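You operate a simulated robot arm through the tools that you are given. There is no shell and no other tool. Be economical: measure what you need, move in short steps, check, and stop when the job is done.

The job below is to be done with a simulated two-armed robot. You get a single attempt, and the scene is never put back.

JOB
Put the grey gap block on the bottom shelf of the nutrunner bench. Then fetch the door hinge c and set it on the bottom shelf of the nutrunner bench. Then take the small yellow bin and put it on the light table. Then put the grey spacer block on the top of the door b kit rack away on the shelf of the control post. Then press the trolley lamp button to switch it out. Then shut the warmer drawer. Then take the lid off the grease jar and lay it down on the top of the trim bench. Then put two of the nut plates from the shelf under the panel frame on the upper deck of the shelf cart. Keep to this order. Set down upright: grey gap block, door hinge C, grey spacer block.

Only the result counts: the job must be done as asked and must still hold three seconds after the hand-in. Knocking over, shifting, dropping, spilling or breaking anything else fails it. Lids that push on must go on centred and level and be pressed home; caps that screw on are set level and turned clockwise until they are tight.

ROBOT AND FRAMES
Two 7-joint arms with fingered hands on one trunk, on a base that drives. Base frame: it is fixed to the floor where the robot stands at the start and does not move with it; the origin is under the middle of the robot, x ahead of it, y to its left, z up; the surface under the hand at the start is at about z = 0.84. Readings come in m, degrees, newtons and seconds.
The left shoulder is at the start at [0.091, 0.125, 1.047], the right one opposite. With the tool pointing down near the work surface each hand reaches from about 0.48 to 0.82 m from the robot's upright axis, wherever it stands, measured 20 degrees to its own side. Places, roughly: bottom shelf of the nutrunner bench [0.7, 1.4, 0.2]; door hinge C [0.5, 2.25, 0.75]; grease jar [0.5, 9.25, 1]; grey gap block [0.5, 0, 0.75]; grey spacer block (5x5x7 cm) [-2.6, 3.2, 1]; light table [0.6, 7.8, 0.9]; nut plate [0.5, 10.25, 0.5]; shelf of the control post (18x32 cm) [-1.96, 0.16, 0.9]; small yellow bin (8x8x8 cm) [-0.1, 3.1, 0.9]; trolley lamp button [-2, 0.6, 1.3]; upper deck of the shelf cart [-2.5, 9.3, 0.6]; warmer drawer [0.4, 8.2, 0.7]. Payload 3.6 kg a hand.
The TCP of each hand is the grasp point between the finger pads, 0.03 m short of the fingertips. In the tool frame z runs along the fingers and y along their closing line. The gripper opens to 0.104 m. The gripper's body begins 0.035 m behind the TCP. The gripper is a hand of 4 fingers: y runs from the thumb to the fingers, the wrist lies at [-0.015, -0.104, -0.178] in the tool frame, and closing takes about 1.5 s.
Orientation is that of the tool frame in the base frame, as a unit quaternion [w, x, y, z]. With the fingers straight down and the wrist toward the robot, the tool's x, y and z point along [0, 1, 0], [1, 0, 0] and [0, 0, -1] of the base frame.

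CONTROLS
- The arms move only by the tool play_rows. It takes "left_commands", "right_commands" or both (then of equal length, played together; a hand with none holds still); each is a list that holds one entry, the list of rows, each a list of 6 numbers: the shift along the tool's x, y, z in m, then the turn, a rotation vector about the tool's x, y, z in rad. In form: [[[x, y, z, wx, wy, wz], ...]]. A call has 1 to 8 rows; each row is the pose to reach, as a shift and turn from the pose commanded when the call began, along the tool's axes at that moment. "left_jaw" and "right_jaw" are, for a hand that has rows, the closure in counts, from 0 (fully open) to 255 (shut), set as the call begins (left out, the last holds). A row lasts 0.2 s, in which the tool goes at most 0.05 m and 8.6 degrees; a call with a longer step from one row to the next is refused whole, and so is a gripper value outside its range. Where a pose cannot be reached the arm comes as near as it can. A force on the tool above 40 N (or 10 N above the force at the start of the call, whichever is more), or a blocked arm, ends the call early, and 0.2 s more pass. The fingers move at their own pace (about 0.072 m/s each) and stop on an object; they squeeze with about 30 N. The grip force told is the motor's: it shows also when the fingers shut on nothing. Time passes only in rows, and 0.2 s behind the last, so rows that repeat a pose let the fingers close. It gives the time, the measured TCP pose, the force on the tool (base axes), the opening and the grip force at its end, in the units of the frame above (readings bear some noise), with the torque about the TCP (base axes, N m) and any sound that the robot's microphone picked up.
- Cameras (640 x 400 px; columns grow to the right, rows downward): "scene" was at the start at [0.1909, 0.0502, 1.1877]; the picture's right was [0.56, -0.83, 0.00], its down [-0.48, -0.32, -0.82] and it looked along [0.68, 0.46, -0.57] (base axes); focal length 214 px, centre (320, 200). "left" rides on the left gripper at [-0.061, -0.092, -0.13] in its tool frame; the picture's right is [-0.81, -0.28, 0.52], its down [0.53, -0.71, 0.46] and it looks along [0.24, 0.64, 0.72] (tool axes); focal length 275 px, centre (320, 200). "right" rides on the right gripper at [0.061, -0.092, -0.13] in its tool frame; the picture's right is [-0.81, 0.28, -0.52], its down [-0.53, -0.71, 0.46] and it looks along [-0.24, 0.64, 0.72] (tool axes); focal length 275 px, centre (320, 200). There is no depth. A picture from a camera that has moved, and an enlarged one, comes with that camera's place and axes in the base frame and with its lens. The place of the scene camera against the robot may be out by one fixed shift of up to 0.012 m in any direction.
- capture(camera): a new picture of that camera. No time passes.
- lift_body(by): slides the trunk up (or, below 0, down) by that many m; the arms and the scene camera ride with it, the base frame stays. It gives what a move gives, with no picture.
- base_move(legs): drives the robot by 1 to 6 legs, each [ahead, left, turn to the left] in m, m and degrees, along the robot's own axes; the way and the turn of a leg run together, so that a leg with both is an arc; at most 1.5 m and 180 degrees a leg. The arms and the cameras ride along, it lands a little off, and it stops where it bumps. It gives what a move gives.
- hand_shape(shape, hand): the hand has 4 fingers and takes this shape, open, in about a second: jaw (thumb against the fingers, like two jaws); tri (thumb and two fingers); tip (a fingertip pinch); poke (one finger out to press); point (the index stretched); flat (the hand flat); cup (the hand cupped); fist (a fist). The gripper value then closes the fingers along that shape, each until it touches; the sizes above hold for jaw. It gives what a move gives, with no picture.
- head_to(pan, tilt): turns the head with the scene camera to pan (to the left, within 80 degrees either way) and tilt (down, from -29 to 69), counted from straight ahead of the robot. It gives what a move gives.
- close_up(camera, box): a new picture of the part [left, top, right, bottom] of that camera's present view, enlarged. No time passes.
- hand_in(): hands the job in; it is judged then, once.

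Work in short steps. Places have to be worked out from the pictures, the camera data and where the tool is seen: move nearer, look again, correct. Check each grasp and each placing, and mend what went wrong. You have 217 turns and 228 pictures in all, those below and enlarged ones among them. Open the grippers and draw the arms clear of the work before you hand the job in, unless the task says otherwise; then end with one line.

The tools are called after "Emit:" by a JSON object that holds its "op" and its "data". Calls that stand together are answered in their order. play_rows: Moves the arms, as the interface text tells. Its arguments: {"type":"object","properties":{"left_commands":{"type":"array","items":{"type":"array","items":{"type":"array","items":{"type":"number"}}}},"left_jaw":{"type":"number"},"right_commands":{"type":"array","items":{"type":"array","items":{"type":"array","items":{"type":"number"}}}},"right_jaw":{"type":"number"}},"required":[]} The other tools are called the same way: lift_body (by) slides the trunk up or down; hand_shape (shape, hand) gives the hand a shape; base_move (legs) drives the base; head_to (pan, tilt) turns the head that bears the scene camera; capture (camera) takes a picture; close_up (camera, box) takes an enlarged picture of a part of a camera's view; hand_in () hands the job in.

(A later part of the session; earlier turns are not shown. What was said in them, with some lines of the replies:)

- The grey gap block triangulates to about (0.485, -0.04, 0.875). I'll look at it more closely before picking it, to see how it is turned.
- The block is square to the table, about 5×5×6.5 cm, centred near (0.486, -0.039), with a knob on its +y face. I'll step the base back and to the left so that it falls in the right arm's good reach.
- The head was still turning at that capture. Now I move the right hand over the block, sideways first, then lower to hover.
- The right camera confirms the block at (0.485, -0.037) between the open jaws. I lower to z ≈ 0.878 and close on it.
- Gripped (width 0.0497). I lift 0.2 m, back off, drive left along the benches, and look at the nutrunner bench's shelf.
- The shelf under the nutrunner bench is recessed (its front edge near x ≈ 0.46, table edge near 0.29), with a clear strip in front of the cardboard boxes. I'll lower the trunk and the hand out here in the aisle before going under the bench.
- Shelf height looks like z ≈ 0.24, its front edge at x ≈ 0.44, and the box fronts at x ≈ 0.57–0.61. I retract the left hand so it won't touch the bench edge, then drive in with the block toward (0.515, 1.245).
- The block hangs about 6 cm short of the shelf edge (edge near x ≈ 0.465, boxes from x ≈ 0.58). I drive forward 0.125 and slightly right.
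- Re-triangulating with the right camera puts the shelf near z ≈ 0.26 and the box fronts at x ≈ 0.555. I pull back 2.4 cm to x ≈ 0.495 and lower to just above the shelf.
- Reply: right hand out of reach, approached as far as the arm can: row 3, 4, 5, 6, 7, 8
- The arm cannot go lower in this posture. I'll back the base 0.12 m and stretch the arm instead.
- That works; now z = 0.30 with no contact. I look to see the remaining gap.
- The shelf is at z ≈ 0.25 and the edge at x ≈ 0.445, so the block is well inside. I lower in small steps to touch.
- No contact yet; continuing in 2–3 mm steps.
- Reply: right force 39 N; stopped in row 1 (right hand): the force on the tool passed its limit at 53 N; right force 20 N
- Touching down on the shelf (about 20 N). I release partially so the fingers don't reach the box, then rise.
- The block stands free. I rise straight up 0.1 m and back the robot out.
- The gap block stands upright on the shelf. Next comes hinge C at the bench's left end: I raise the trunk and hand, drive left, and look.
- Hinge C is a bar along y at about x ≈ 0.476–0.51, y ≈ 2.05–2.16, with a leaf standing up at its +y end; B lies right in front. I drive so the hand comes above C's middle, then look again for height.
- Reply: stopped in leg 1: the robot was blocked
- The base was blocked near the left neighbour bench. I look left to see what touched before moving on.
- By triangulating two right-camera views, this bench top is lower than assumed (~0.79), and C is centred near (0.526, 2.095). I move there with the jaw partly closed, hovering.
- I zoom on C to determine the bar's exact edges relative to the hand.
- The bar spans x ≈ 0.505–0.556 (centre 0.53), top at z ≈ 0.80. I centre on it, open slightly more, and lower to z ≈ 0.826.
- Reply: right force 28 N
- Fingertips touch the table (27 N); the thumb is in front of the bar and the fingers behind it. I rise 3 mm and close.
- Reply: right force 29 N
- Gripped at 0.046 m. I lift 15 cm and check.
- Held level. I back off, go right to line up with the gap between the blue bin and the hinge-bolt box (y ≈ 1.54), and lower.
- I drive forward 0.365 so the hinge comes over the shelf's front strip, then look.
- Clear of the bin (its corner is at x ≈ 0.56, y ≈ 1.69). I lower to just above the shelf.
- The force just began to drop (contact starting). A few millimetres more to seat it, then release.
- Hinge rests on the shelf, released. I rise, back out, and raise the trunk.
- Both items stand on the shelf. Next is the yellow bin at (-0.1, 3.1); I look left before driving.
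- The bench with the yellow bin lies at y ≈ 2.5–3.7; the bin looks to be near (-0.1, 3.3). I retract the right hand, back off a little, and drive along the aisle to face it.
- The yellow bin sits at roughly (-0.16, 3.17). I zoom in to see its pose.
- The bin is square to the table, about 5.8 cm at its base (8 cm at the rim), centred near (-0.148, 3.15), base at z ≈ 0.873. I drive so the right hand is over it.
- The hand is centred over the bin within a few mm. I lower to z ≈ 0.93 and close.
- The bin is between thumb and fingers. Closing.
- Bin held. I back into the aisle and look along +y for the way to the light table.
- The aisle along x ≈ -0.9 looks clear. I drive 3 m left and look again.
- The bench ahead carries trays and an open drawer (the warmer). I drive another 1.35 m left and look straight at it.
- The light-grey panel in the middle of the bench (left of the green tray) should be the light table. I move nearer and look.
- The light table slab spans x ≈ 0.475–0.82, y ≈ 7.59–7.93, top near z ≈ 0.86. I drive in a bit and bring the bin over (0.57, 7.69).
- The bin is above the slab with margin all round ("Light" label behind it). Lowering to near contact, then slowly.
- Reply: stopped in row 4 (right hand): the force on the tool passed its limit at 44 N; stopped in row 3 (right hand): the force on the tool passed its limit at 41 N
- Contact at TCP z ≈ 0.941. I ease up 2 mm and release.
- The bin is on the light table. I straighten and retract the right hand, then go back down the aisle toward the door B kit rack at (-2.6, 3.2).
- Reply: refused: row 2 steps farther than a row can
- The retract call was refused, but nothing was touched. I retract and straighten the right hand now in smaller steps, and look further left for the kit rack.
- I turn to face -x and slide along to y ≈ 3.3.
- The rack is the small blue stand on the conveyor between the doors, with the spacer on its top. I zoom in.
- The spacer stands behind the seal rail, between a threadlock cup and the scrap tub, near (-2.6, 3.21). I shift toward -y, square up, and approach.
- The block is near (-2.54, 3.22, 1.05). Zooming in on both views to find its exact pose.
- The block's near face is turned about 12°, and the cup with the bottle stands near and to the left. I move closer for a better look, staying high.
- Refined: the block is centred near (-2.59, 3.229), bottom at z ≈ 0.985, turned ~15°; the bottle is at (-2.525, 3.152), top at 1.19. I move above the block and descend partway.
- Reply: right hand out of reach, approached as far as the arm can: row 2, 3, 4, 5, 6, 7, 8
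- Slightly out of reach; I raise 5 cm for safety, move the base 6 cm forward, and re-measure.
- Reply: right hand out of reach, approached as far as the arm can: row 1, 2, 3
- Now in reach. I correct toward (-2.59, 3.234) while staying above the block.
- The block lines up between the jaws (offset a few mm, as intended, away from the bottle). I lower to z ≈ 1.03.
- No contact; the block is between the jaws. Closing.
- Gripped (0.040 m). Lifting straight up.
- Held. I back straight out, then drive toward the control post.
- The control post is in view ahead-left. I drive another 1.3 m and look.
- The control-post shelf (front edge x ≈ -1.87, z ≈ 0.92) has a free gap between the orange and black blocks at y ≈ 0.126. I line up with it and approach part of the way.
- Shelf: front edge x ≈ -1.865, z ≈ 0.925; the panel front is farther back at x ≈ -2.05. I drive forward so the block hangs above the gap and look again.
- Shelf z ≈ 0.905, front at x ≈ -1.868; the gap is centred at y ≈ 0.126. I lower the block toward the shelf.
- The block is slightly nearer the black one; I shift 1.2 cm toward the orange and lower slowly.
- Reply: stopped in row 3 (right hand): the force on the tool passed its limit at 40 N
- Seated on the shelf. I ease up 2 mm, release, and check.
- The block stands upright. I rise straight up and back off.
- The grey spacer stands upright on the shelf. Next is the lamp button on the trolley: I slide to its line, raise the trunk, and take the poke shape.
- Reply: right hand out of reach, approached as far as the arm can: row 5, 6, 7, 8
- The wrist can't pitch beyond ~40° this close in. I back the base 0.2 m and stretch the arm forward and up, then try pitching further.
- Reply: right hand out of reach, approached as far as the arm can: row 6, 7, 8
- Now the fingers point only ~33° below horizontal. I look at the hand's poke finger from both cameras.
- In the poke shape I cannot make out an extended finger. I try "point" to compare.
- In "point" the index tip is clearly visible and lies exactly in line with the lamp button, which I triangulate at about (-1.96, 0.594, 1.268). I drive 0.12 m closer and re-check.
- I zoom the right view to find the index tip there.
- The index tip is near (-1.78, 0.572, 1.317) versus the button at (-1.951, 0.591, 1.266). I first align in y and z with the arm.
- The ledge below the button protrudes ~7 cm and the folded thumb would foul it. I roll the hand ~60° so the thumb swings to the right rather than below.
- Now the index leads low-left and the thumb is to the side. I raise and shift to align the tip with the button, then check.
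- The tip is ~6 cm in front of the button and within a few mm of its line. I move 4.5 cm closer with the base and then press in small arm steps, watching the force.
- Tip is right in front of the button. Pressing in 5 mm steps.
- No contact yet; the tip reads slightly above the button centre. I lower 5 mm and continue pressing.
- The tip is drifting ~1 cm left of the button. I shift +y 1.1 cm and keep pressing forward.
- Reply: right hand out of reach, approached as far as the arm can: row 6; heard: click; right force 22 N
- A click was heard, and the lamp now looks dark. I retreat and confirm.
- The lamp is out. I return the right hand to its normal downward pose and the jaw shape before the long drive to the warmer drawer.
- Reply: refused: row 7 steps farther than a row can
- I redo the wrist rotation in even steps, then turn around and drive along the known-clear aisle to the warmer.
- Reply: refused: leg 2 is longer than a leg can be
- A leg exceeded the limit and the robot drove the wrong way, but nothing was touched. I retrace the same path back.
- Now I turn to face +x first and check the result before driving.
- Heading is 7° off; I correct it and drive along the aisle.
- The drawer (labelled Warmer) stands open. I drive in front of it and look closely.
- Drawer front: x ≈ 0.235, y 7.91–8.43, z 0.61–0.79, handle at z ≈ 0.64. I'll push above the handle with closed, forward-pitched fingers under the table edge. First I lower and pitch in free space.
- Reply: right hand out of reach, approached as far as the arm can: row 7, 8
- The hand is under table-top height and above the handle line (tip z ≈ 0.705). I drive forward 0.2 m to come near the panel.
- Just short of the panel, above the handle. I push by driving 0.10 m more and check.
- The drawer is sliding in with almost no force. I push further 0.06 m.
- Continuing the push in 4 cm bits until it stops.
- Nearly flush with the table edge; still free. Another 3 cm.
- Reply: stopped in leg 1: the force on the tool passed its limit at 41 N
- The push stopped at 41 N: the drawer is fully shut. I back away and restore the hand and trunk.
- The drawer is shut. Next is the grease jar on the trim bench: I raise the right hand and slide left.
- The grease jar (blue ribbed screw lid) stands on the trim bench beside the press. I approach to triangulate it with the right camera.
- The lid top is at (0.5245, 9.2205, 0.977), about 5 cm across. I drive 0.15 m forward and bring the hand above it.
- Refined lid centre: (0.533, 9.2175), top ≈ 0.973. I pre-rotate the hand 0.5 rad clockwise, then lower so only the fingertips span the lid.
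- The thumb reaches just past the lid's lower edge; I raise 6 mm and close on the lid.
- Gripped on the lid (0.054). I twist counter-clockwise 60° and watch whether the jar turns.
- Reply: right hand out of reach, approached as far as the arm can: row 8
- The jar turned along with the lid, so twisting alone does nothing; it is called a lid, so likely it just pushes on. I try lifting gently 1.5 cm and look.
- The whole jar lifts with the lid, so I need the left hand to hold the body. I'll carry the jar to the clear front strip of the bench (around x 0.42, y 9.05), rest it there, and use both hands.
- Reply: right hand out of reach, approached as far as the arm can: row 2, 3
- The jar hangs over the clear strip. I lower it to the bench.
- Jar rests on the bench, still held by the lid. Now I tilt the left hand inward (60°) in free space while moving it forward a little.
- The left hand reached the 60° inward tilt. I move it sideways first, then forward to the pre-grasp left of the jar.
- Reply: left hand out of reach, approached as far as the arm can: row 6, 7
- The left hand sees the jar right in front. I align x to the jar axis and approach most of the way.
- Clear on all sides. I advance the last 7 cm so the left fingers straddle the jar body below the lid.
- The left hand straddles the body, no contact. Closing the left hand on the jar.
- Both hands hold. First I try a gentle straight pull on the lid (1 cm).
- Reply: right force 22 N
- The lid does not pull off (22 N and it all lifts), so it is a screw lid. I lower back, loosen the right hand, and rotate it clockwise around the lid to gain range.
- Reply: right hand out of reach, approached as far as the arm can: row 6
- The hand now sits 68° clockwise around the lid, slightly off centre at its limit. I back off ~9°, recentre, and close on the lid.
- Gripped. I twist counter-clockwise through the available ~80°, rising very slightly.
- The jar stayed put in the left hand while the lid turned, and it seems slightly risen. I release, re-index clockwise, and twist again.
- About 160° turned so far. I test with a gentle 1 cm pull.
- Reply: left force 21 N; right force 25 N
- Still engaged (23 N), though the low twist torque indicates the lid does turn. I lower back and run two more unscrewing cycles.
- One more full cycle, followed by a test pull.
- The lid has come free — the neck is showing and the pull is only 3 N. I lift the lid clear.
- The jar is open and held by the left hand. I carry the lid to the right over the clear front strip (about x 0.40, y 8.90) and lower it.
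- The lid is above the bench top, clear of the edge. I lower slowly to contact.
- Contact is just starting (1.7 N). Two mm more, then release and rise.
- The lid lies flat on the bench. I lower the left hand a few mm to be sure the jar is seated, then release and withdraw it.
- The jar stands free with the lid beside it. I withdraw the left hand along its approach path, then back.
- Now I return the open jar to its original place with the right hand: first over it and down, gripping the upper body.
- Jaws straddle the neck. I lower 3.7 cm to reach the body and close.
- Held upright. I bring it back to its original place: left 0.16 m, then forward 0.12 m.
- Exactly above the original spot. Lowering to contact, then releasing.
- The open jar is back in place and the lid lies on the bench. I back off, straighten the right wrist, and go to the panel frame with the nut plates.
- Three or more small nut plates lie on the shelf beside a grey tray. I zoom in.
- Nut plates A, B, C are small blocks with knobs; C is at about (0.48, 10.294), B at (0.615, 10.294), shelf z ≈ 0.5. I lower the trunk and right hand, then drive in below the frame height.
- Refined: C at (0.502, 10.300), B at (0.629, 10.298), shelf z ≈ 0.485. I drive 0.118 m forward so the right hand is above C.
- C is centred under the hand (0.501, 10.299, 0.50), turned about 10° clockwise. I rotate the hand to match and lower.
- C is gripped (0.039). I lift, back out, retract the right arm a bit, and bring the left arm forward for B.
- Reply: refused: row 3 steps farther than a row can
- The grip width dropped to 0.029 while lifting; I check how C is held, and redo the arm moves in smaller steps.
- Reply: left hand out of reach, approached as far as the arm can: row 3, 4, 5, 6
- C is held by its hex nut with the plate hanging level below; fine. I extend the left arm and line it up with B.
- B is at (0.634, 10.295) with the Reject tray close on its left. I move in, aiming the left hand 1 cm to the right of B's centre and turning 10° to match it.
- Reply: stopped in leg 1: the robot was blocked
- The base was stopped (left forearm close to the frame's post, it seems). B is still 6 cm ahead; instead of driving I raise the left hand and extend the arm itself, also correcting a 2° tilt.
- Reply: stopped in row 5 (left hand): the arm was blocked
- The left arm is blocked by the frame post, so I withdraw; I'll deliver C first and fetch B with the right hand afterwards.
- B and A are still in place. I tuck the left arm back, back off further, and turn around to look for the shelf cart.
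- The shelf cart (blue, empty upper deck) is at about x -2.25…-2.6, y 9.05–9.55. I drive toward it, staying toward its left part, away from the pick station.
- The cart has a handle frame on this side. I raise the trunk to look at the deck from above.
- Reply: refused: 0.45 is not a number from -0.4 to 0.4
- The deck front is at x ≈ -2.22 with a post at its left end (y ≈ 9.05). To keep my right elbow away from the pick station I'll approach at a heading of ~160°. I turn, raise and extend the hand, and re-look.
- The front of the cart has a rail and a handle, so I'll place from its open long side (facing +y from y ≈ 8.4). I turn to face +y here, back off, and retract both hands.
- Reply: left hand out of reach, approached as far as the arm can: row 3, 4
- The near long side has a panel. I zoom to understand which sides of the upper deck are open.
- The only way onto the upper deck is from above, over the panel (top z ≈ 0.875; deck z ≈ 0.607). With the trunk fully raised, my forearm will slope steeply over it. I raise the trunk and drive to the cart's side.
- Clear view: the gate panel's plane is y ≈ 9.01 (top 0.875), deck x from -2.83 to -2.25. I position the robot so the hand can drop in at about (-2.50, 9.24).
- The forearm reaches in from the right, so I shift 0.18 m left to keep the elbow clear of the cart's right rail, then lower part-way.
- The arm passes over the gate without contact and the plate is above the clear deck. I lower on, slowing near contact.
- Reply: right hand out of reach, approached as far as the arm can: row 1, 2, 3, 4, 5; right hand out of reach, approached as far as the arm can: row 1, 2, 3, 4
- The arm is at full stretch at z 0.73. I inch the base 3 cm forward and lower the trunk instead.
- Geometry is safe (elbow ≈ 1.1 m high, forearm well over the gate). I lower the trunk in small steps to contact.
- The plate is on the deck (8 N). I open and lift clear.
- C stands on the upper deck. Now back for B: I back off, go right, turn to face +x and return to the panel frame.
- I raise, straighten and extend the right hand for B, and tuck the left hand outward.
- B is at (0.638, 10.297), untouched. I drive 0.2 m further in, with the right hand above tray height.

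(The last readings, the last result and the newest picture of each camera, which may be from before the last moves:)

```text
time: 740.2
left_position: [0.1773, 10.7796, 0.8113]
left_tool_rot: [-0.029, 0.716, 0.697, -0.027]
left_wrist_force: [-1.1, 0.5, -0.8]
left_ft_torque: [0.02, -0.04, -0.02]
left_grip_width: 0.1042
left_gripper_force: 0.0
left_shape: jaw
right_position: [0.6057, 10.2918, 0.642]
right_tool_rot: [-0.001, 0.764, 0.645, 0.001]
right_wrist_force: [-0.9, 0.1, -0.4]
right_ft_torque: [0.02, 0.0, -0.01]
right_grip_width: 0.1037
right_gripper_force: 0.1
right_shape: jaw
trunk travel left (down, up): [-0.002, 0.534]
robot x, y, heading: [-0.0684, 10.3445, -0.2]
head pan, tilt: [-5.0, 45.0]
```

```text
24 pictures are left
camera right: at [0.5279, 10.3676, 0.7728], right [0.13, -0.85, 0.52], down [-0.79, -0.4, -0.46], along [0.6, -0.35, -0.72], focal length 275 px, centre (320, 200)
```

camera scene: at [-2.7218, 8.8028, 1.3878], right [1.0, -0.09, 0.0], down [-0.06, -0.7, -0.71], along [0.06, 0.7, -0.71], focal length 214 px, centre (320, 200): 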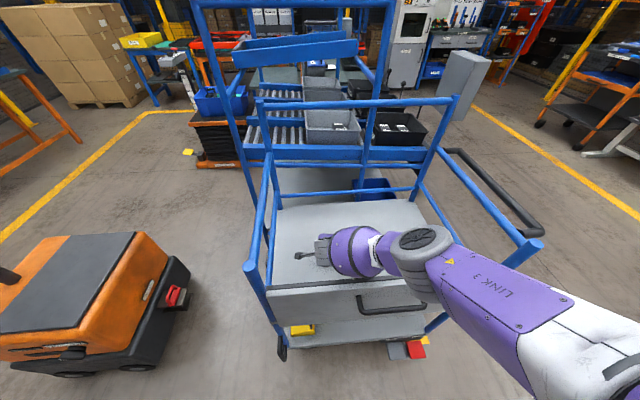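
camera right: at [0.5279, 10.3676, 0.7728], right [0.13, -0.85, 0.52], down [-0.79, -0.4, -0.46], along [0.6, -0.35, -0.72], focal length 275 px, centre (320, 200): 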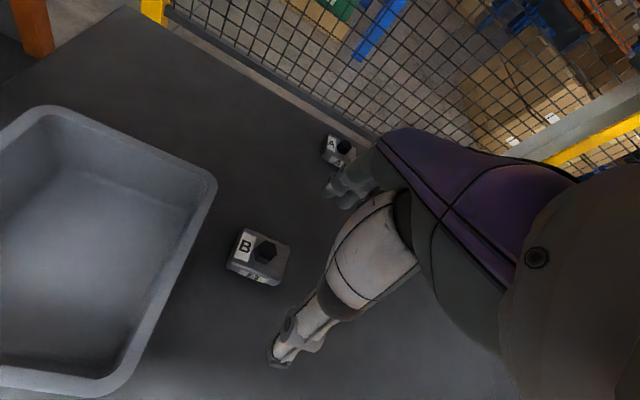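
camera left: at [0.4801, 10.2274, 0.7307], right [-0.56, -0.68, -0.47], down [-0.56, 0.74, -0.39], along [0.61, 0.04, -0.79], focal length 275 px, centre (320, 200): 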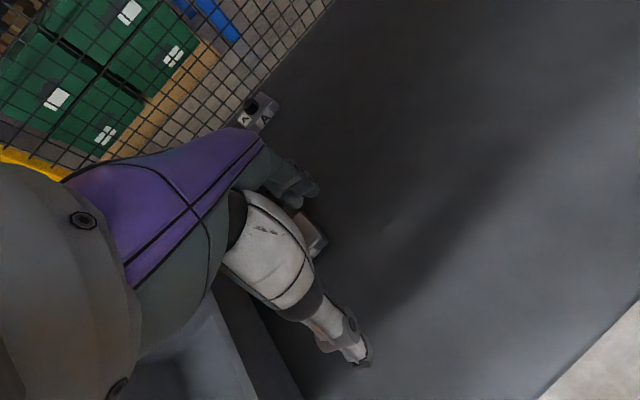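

B is centred 3.3 cm ahead of the hand. I move over it and lower, going slightly lower than for C for a firmer grip.

Emit:
{"op": "play_rows", "data": {"right_commands": [[[0.0046, 0.0327, 0, 0, 0, 0], [0.0046, 0.0327, 0.04, 0, 0, 0], [0.0046, 0.0327, 0.08, 0, 0, 0], [0.0046, 0.0327, 0.105, 0, 0, 0], [0.0046, 0.0327, 0.118, 0, 0, 0], [0.0046, 0.0327, 0.123, 0, 0, 0]]]}}

Emit:
{"op": "play_rows", "data": {"right_commands": [[[0, 0, 0, 0, 0, 0], [0, 0, 0, 0, 0, 0], [0, 0, 0, 0, 0, 0], [0, 0, 0, 0, 0, 0], [0, 0, 0, 0, 0, 0], [0, 0, 0, 0, 0, 0], [0, 0, 0, 0, 0, 0]]], "right_jaw": 255}}

Emit:
{"op": "play_rows", "data": {"right_commands": [[[0, 0, -0.02, 0, 0, 0], [0, 0, -0.04, 0, 0, 0], [0, 0, -0.08, 0, 0, 0], [0, 0, -0.12, 0, 0, 0], [0, 0, -0.15, 0, 0, 0]]]}}

Emit:
{"op": "capture", "data": {"camera": "right"}}

```text
time: 741.6
left_position: [0.1794, 10.7797, 0.8123]
left_tool_rot: [-0.028, 0.717, 0.696, -0.028]
left_wrist_force: [-1.2, 0.3, 0.4]
left_ft_torque: [-0.01, -0.02, 0.0]
left_grip_width: 0.104
left_gripper_force: 0.1
left_shape: jaw
right_position: [0.64, 10.2916, 0.5184]
right_tool_rot: [0.0, 0.764, 0.646, 0.002]
right_wrist_force: [-0.5, 0.2, 0.5]
right_ft_torque: [-0.01, 0.01, -0.01]
right_grip_width: 0.1039
right_gripper_force: 0.1
right_shape: jaw
trunk travel left (down, up): [-0.002, 0.534]
robot x, y, heading: [-0.0655, 10.35, -0.2]
head pan, tilt: [-5.0, 45.0]
```

```text
time: 743.2
left_position: [0.1782, 10.7786, 0.8121]
left_tool_rot: [-0.028, 0.716, 0.697, -0.028]
left_wrist_force: [-0.6, -0.1, 0.9]
left_ft_torque: [-0.01, 0.0, -0.01]
left_grip_width: 0.1041
left_gripper_force: 0.0
left_shape: jaw
right_position: [0.6402, 10.2924, 0.5188]
right_tool_rot: [-0.001, 0.764, 0.645, 0.001]
right_wrist_force: [0.1, -0.6, 0.5]
right_ft_torque: [0.0, 0.01, -0.01]
right_grip_width: 0.0391
right_gripper_force: 30.1
right_shape: jaw
trunk travel left (down, up): [-0.002, 0.534]
robot x, y, heading: [-0.0642, 10.3461, -0.2]
head pan, tilt: [-5.0, 45.0]
```

```text
time: 744.4
left_position: [0.1789, 10.7782, 0.8128]
left_tool_rot: [-0.028, 0.717, 0.696, -0.028]
left_wrist_force: [0.4, -0.2, 0.2]
left_ft_torque: [0.01, -0.01, 0.02]
left_grip_width: 0.1039
left_gripper_force: 0.1
left_shape: jaw
right_position: [0.6422, 10.2923, 0.6698]
right_tool_rot: [0.0, 0.764, 0.646, 0.001]
right_wrist_force: [0.6, -0.9, -2.9]
right_ft_torque: [0.0, -0.03, 0.0]
right_grip_width: 0.0393
right_gripper_force: 29.5
right_shape: jaw
trunk travel left (down, up): [-0.002, 0.534]
robot x, y, heading: [-0.0629, 10.3461, -0.1]
head pan, tilt: [-5.0, 45.0]
```

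```text
23 pictures are left
camera right: at [0.5613, 10.3685, 0.8005], right [0.14, -0.85, 0.52], down [-0.79, -0.41, -0.46], along [0.6, -0.35, -0.73], focal length 275 px, centre (320, 200)
```

right: 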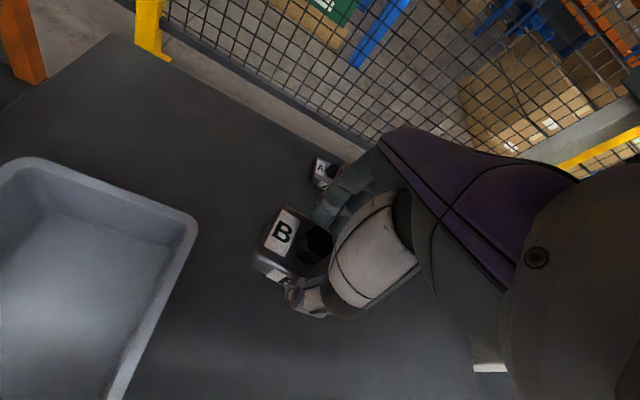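

B is firmly held by its body (0.039). I back out and return to the cart by the same route.

Emit:
{"op": "base_move", "data": {"legs": [[-0.7, 0, 0], [-0.3, -1.0, 0], [-0.3, -1.0, 0]]}}

Emit:
{"op": "play_rows", "data": {"right_commands": [[[-0.006, -0.04, 0, 0, 0, 0], [-0.012, -0.08, 0, 0, 0, 0], [-0.018, -0.12, 0, 0, 0, 0], [-0.024, -0.155, 0, 0, 0, 0], [-0.03, -0.19, 0, 0, 0, 0]]]}}

Emit:
{"op": "lift_body", "data": {"by": 0.4}}

Emit:
{"op": "lift_body", "data": {"by": 0.13}}

```text
time: 765.7
left_position: [-1.1794, 8.7915, 0.8122]
left_tool_rot: [-0.03, 0.734, 0.678, -0.027]
left_wrist_force: [0.7, 0.4, 0.0]
left_ft_torque: [0.02, 0.0, -0.03]
left_grip_width: 0.1038
left_gripper_force: 0.1
left_shape: jaw
right_position: [-0.7427, 8.2831, 0.6683]
right_tool_rot: [-0.001, 0.78, 0.626, 0.001]
right_wrist_force: [-0.3, 0.2, -3.9]
right_ft_torque: [0.0, 0.0, 0.0]
right_grip_width: 0.0389
right_gripper_force: 29.7
right_shape: jaw
trunk travel left (down, up): [-0.002, 0.534]
robot x, y, heading: [-1.4474, 8.3739, -3.1]
head pan, tilt: [-5.0, 45.0]
```

```text
time: 766.9
left_position: [-1.1788, 8.7912, 0.8125]
left_tool_rot: [-0.029, 0.734, 0.679, -0.027]
left_wrist_force: [0.2, 0.0, 1.5]
left_ft_torque: [0.01, -0.01, 0.0]
left_grip_width: 0.1043
left_gripper_force: 0.1
left_shape: jaw
right_position: [-0.9334, 8.2945, 0.6671]
right_tool_rot: [-0.001, 0.78, 0.625, 0.001]
right_wrist_force: [0.1, -0.6, -2.7]
right_ft_torque: [-0.05, -0.01, 0.03]
right_grip_width: 0.0392
right_gripper_force: 30.1
right_shape: jaw
trunk travel left (down, up): [-0.002, 0.534]
robot x, y, heading: [-1.4489, 8.3739, -3.0]
head pan, tilt: [-5.0, 45.0]
```

```text
time: 770.7
left_position: [-1.1786, 8.7914, 1.2122]
left_tool_rot: [-0.03, 0.734, 0.678, -0.027]
left_wrist_force: [-0.6, -0.4, -0.4]
left_ft_torque: [0.0, -0.02, 0.01]
left_grip_width: 0.1041
left_gripper_force: 0.0
left_shape: jaw
right_position: [-0.9331, 8.2949, 1.0686]
right_tool_rot: [0.0, 0.78, 0.625, 0.0]
right_wrist_force: [-0.9, -0.6, -3.4]
right_ft_torque: [-0.03, 0.03, 0.0]
right_grip_width: 0.0391
right_gripper_force: 30.1
right_shape: jaw
trunk travel left (down, up): [-0.402, 0.134]
robot x, y, heading: [-1.4474, 8.3749, -3.1]
head pan, tilt: [-5.0, 45.0]
```

```text
time: 772.3
left_position: [-1.1781, 8.791, 1.3419]
left_tool_rot: [-0.03, 0.734, 0.678, -0.027]
left_wrist_force: [-0.1, 0.7, 0.0]
left_ft_torque: [0.0, 0.01, -0.02]
left_grip_width: 0.1039
left_gripper_force: 0.0
left_shape: jaw
right_position: [-0.9334, 8.2924, 1.1975]
right_tool_rot: [-0.001, 0.78, 0.626, 0.0]
right_wrist_force: [-0.5, -0.2, -3.8]
right_ft_torque: [-0.02, 0.02, -0.01]
right_grip_width: 0.0392
right_gripper_force: 30.0
right_shape: jaw
trunk travel left (down, up): [-0.532, 0.004]
robot x, y, heading: [-1.4476, 8.3759, -2.9]
head pan, tilt: [-5.0, 45.0]
```

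Now I turn to +y and slide to the cart's gate side.

Emit:
{"op": "base_move", "data": {"legs": [[0, 0, 93], [-0.05, 1.165, 0]]}}

Emit:
{"op": "capture", "data": {"camera": "scene"}}

```text
time: 786.6
left_position: [-3.0295, 8.5863, 1.3424]
left_tool_rot: [-0.001, 0.018, 0.999, -0.04]
left_wrist_force: [-0.3, 0.0, 0.2]
left_ft_torque: [0.01, 0.02, 0.0]
left_grip_width: 0.104
left_gripper_force: 0.1
left_shape: jaw
right_position: [-2.5445, 8.8525, 1.1991]
right_tool_rot: [-0.001, 0.088, 0.996, 0.0]
right_wrist_force: [-0.1, -0.2, -4.0]
right_ft_torque: [0.02, -0.06, 0.02]
right_grip_width: 0.0389
right_gripper_force: 30.3
right_shape: jaw
trunk travel left (down, up): [-0.532, 0.004]
robot x, y, heading: [-2.6014, 8.3423, 89.4]
head pan, tilt: [-5.0, 45.0]
```

```text
22 pictures are left
camera scene: at [-2.5997, 8.4268, 1.4436], right [1.0, -0.1, 0.0], down [-0.07, -0.7, -0.71], along [0.07, 0.7, -0.71], focal length 214 px, centre (320, 200)
```

scene: 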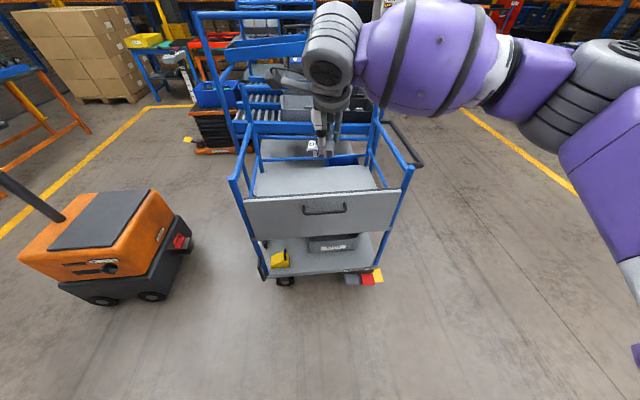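

I move in over the gate and lower in stages.

Emit:
{"op": "base_move", "data": {"legs": [[0.32, 0, 0.6]]}}

Emit:
{"op": "play_rows", "data": {"right_commands": [[[0.006, 0.042, 0.0, 0, 0, 0], [0.008, 0.055, 0.045, 0, 0, 0], [0.008, 0.055, 0.095, 0, 0, 0], [0.008, 0.055, 0.145, 0, 0, 0], [0.008, 0.055, 0.195, 0, 0, 0], [0.008, 0.055, 0.245, 0, 0, 0], [0.008, 0.055, 0.295, 0, 0, 0], [0.008, 0.055, 0.345, 0, 0, 0]]]}}

Emit:
{"op": "capture", "data": {"camera": "right"}}

Emit:
{"op": "capture", "data": {"camera": "scene"}}

```text
time: 788.7
left_position: [-3.0307, 8.8983, 1.3418]
left_tool_rot: [0.0, 0.016, 0.999, -0.04]
left_wrist_force: [-0.9, -0.2, 0.7]
left_ft_torque: [0.02, -0.02, 0.01]
left_grip_width: 0.1039
left_gripper_force: 0.1
left_shape: jaw
right_position: [-2.5455, 9.1696, 1.199]
right_tool_rot: [-0.002, 0.085, 0.996, 0.001]
right_wrist_force: [-0.1, 0.1, -3.6]
right_ft_torque: [-0.02, 0.0, 0.01]
right_grip_width: 0.0389
right_gripper_force: 30.4
right_shape: jaw
trunk travel left (down, up): [-0.532, 0.004]
robot x, y, heading: [-2.6006, 8.6536, 89.7]
head pan, tilt: [-5.0, 45.0]
```

```text
time: 790.5
left_position: [-3.0306, 8.9008, 1.3425]
left_tool_rot: [-0.001, 0.016, 0.999, -0.04]
left_wrist_force: [0.1, 0.7, 0.3]
left_ft_torque: [-0.03, 0.02, 0.05]
left_grip_width: 0.1041
left_gripper_force: 0.1
left_shape: jaw
right_position: [-2.5455, 9.2264, 0.8545]
right_tool_rot: [-0.002, 0.084, 0.996, 0.001]
right_wrist_force: [-0.4, -0.1, -4.0]
right_ft_torque: [-0.02, -0.03, -0.02]
right_grip_width: 0.0385
right_gripper_force: 29.8
right_shape: jaw
trunk travel left (down, up): [-0.532, 0.004]
robot x, y, heading: [-2.5974, 8.6548, 90.1]
head pan, tilt: [-5.0, 45.0]
```

```text
21 pictures are left
camera right: at [-2.6207, 9.1455, 0.9852], right [0.85, 0.13, 0.52], down [0.4, -0.79, -0.46], along [0.35, 0.6, -0.72], focal length 275 px, centre (320, 200)
```

right: 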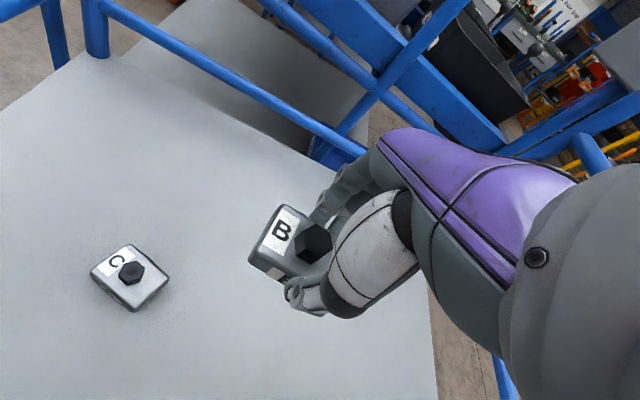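

```text
20 pictures are left
camera scene: at [-2.5986, 8.7435, 1.4435], right [1.0, -0.09, 0.0], down [-0.06, -0.7, -0.71], along [0.06, 0.7, -0.71], focal length 214 px, centre (320, 200)
```

scene: 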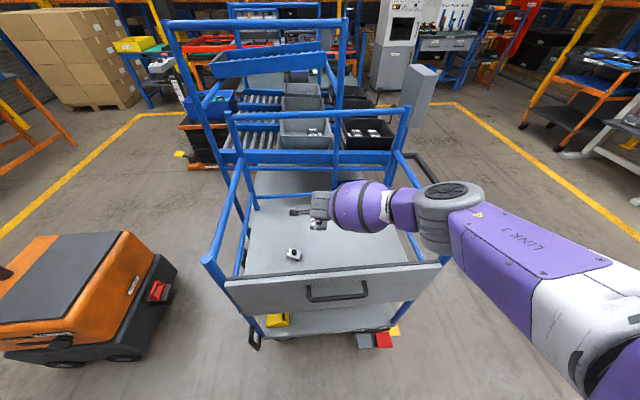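

The deck is clear to the right of C. I lower further with the arm, then the trunk.

Emit:
{"op": "play_rows", "data": {"right_commands": [[[0, 0, 0.04, 0, 0, 0], [0, 0, 0.08, 0, 0, 0], [0, 0, 0.1, 0, 0, 0]]]}}

Emit:
{"op": "lift_body", "data": {"by": -0.08}}

Emit:
{"op": "capture", "data": {"camera": "scene"}}

```text
time: 791.3
left_position: [-3.0293, 8.8988, 1.3437]
left_tool_rot: [-0.001, 0.014, 0.999, -0.04]
left_wrist_force: [-0.5, 0.0, 0.2]
left_ft_torque: [-0.01, 0.01, -0.02]
left_grip_width: 0.1042
left_gripper_force: 0.2
left_shape: jaw
right_position: [-2.5402, 9.2184, 0.7562]
right_tool_rot: [-0.002, 0.086, 0.996, 0.0]
right_wrist_force: [0.0, 0.0, -3.7]
right_ft_torque: [0.03, -0.05, 0.0]
right_grip_width: 0.0387
right_gripper_force: 30.0
right_shape: jaw
right hand out of reach, approached as far as the arm can: row 3
trunk travel left (down, up): [-0.532, 0.004]
robot x, y, heading: [-2.5982, 8.6566, 89.8]
head pan, tilt: [-5.0, 45.0]
```

```text
time: 792.5
left_position: [-3.0296, 8.899, 1.2625]
left_tool_rot: [-0.001, 0.015, 0.999, -0.04]
left_wrist_force: [0.2, -0.2, 0.2]
left_ft_torque: [-0.02, -0.04, -0.01]
left_grip_width: 0.1042
left_gripper_force: 0.0
left_shape: jaw
right_position: [-2.5402, 9.2194, 0.6773]
right_tool_rot: [-0.002, 0.085, 0.996, 0.0]
right_wrist_force: [0.9, -0.2, -3.4]
right_ft_torque: [-0.01, 0.01, 0.03]
right_grip_width: 0.0386
right_gripper_force: 30.3
right_shape: jaw
trunk travel left (down, up): [-0.452, 0.084]
robot x, y, heading: [-2.5988, 8.6521, 89.8]
head pan, tilt: [-5.0, 45.0]
```

```text
19 pictures are left
camera scene: at [-2.598, 8.8113, 1.3545], right [1.0, -0.09, 0.0], down [-0.06, -0.7, -0.71], along [0.06, 0.7, -0.71], focal length 214 px, centre (320, 200)
```

scene: 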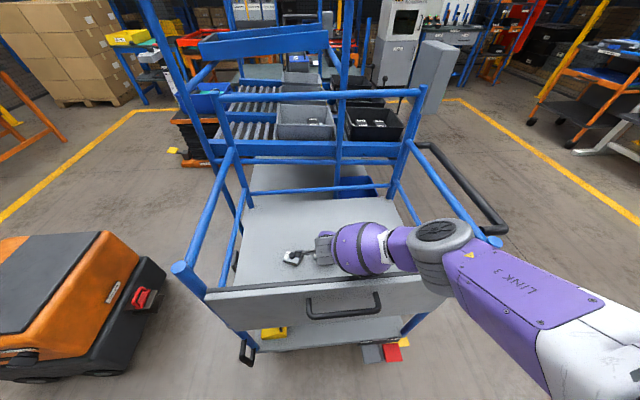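

Clearances hold. I lower the trunk the last centimetres in small steps.

Emit:
{"op": "lift_body", "data": {"by": -0.026}}

Emit:
{"op": "lift_body", "data": {"by": -0.006}}

```text
time: 793.1
left_position: [-3.0295, 8.9006, 1.2372]
left_tool_rot: [-0.001, 0.016, 0.999, -0.043]
left_wrist_force: [-0.1, 0.7, 0.2]
left_ft_torque: [-0.03, 0.0, 0.04]
left_grip_width: 0.104
left_gripper_force: 0.0
left_shape: jaw
right_position: [-2.5414, 9.221, 0.6569]
right_tool_rot: [-0.002, 0.086, 0.996, 0.005]
right_wrist_force: [2.4, -9.8, 24.3]
right_ft_torque: [-0.43, -0.01, 0.01]
right_grip_width: 0.0418
right_gripper_force: 29.8
right_shape: jaw
trunk travel left (down, up): [-0.428, 0.108]
robot x, y, heading: [-2.5982, 8.6561, 89.7]
head pan, tilt: [-5.0, 45.0]
stopped: the force on the tool passed its limit at 43 N (the readings are from after the stop); the commanded pose is now the measured one
```

```text
time: 793.5
left_position: [-3.0299, 8.8995, 1.2344]
left_tool_rot: [0.0, 0.016, 0.999, -0.044]
left_wrist_force: [0.1, -0.2, 0.1]
left_ft_torque: [0.03, -0.03, 0.03]
left_grip_width: 0.1041
left_gripper_force: 0.1
left_shape: jaw
right_position: [-2.5423, 9.224, 0.6576]
right_tool_rot: [-0.004, 0.086, 0.996, 0.008]
right_wrist_force: [2.9, -9.3, 22.7]
right_ft_torque: [-0.4, -0.04, 0.02]
right_grip_width: 0.0414
right_gripper_force: 30.2
right_shape: jaw
trunk travel left (down, up): [-0.425, 0.111]
robot x, y, heading: [-2.5993, 8.6548, 89.5]
head pan, tilt: [-5.0, 45.0]
stopped: the force on the tool passed its limit at 44 N (the readings are from after the stop); the commanded pose is now the measured one
```

The plate is on the deck. I ease up slightly, open, and lift away.

Emit:
{"op": "lift_body", "data": {"by": 0.004}}

Emit:
{"op": "play_rows", "data": {"right_commands": [[[0, 0, 0, 0, 0, 0], [0, 0, 0, 0, 0, 0], [0, 0, 0, 0, 0, 0], [0, 0, 0, 0, 0, 0], [0, 0, 0, 0, 0, 0]]], "right_jaw": 30}}

Emit:
{"op": "lift_body", "data": {"by": 0.1}}

Emit:
{"op": "play_rows", "data": {"right_commands": [[[0, 0, -0.05, 0, 0, 0], [0, 0, -0.1, 0, 0, 0], [0, 0, -0.15, 0, 0, 0], [0, 0, -0.2, 0, 0, 0], [0, 0, -0.25, 0, 0, 0], [0, 0, -0.3, 0, 0, 0], [0, 0, -0.35, 0, 0, 0]]]}}

Emit:
{"op": "capture", "data": {"camera": "right"}}

```text
time: 794.0
left_position: [-3.0292, 8.901, 1.237]
left_tool_rot: [0.001, 0.016, 0.999, -0.045]
left_wrist_force: [-0.6, -0.3, -0.6]
left_ft_torque: [-0.01, -0.02, 0.01]
left_grip_width: 0.1036
left_gripper_force: 0.2
left_shape: jaw
right_position: [-2.5412, 9.2243, 0.6571]
right_tool_rot: [-0.004, 0.086, 0.996, 0.004]
right_wrist_force: [-0.6, -0.2, 1.4]
right_ft_torque: [-0.07, 0.08, 0.03]
right_grip_width: 0.0406
right_gripper_force: 29.8
right_shape: jaw
trunk travel left (down, up): [-0.429, 0.107]
robot x, y, heading: [-2.6024, 8.6548, 89.8]
head pan, tilt: [-5.0, 45.0]
```

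```text
time: 795.2
left_position: [-3.0302, 8.9015, 1.2374]
left_tool_rot: [0.0, 0.016, 0.999, -0.044]
left_wrist_force: [0.4, 0.1, -0.2]
left_ft_torque: [-0.01, -0.02, -0.02]
left_grip_width: 0.1037
left_gripper_force: 0.0
left_shape: jaw
right_position: [-2.54, 9.2244, 0.6576]
right_tool_rot: [-0.003, 0.086, 0.996, 0.005]
right_wrist_force: [0.1, -0.2, 0.0]
right_ft_torque: [0.01, 0.01, -0.01]
right_grip_width: 0.0916
right_gripper_force: 0.1
right_shape: jaw
trunk travel left (down, up): [-0.429, 0.107]
robot x, y, heading: [-2.6003, 8.6508, 90.1]
head pan, tilt: [-5.0, 45.0]
```

```text
time: 796.5
left_position: [-3.0301, 8.9014, 1.3376]
left_tool_rot: [0.0, 0.016, 0.999, -0.044]
left_wrist_force: [0.0, -0.2, 0.1]
left_ft_torque: [0.0, 0.0, 0.05]
left_grip_width: 0.1038
left_gripper_force: 0.1
left_shape: jaw
right_position: [-2.5419, 9.2241, 0.7566]
right_tool_rot: [-0.003, 0.087, 0.996, 0.005]
right_wrist_force: [-0.5, -0.6, -0.2]
right_ft_torque: [0.01, 0.01, 0.02]
right_grip_width: 0.0915
right_gripper_force: 0.1
right_shape: jaw
trunk travel left (down, up): [-0.529, 0.007]
robot x, y, heading: [-2.5981, 8.6487, 89.9]
head pan, tilt: [-5.0, 45.0]
```

```text
time: 798.1
left_position: [-3.0286, 8.9008, 1.338]
left_tool_rot: [0.0, 0.016, 0.999, -0.044]
left_wrist_force: [-0.3, 0.3, 0.0]
left_ft_torque: [-0.04, -0.06, -0.02]
left_grip_width: 0.1041
left_gripper_force: 0.1
left_shape: jaw
right_position: [-2.538, 9.2168, 1.1073]
right_tool_rot: [-0.003, 0.086, 0.996, 0.005]
right_wrist_force: [-0.1, -0.7, 0.8]
right_ft_torque: [0.01, 0.04, -0.02]
right_grip_width: 0.0916
right_gripper_force: 0.0
right_shape: jaw
trunk travel left (down, up): [-0.529, 0.007]
robot x, y, heading: [-2.5983, 8.6531, 89.9]
head pan, tilt: [-5.0, 45.0]
```

```text
18 pictures are left
camera right: at [-2.6121, 9.1356, 1.2377], right [0.85, 0.13, 0.51], down [0.4, -0.79, -0.47], along [0.35, 0.6, -0.72], focal length 275 px, centre (320, 200)
```

right: 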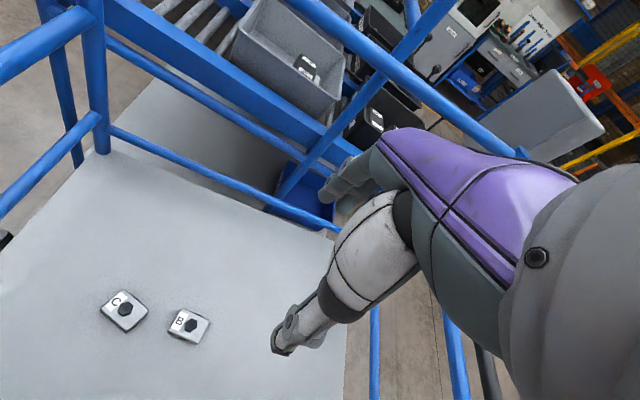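

Both plates lie on the upper deck. I back off from the cart and take a last look.

Emit:
{"op": "base_move", "data": {"legs": [[-0.36, 0, 0]]}}

Emit:
{"op": "play_rows", "data": {"right_commands": [[[0, -0.03, 0, 0, 0, 0], [0, -0.06, 0, 0, 0, 0]]], "right_jaw": 0}}

Emit:
{"op": "capture", "data": {"camera": "scene"}}

```text
time: 800.5
left_position: [-3.0313, 8.536, 1.3371]
left_tool_rot: [0.0, 0.017, 0.999, -0.044]
left_wrist_force: [0.4, 0.7, 0.0]
left_ft_torque: [0.02, -0.02, 0.02]
left_grip_width: 0.1039
left_gripper_force: 0.2
left_shape: jaw
right_position: [-2.5394, 8.8508, 1.1057]
right_tool_rot: [-0.002, 0.088, 0.996, 0.006]
right_wrist_force: [0.5, 0.5, -0.2]
right_ft_torque: [0.02, 0.0, 0.01]
right_grip_width: 0.0914
right_gripper_force: 0.0
right_shape: jaw
trunk travel left (down, up): [-0.529, 0.007]
robot x, y, heading: [-2.6017, 8.2866, 89.7]
head pan, tilt: [-5.0, 45.0]
```

```text
time: 801.1
left_position: [-3.0299, 8.5361, 1.3381]
left_tool_rot: [0.0, 0.017, 0.999, -0.043]
left_wrist_force: [0.3, 1.1, 0.0]
left_ft_torque: [0.01, 0.0, 0.0]
left_grip_width: 0.1039
left_gripper_force: 0.0
left_shape: jaw
right_position: [-2.5486, 8.7908, 1.1056]
right_tool_rot: [-0.003, 0.087, 0.996, 0.005]
right_wrist_force: [0.2, -0.7, -0.4]
right_ft_torque: [-0.03, -0.01, 0.02]
right_grip_width: 0.1035
right_gripper_force: 0.2
right_shape: jaw
trunk travel left (down, up): [-0.529, 0.007]
robot x, y, heading: [-2.6027, 8.2876, 89.9]
head pan, tilt: [-5.0, 45.0]
```

```text
17 pictures are left
camera scene: at [-2.5998, 8.3796, 1.4409], right [1.0, -0.09, 0.0], down [-0.07, -0.7, -0.71], along [0.07, 0.7, -0.71], focal length 214 px, centre (320, 200)
```

scene: 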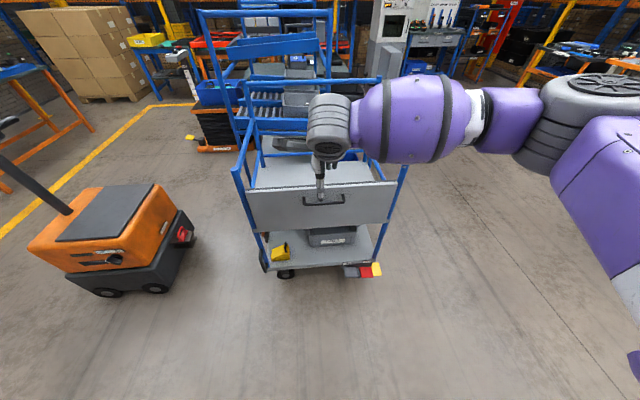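

Every step was carried out in the order asked, both hands are open, and the robot is clear of the cart. Handing in.

Emit:
{"op": "hand_in", "data": {}}

```text
The job is handed in.
```

All eight steps were done in the order asked and handed in, with both grippers open and the arms clear; to unscrew the grease jar I moved it aside and then set it back in its place.
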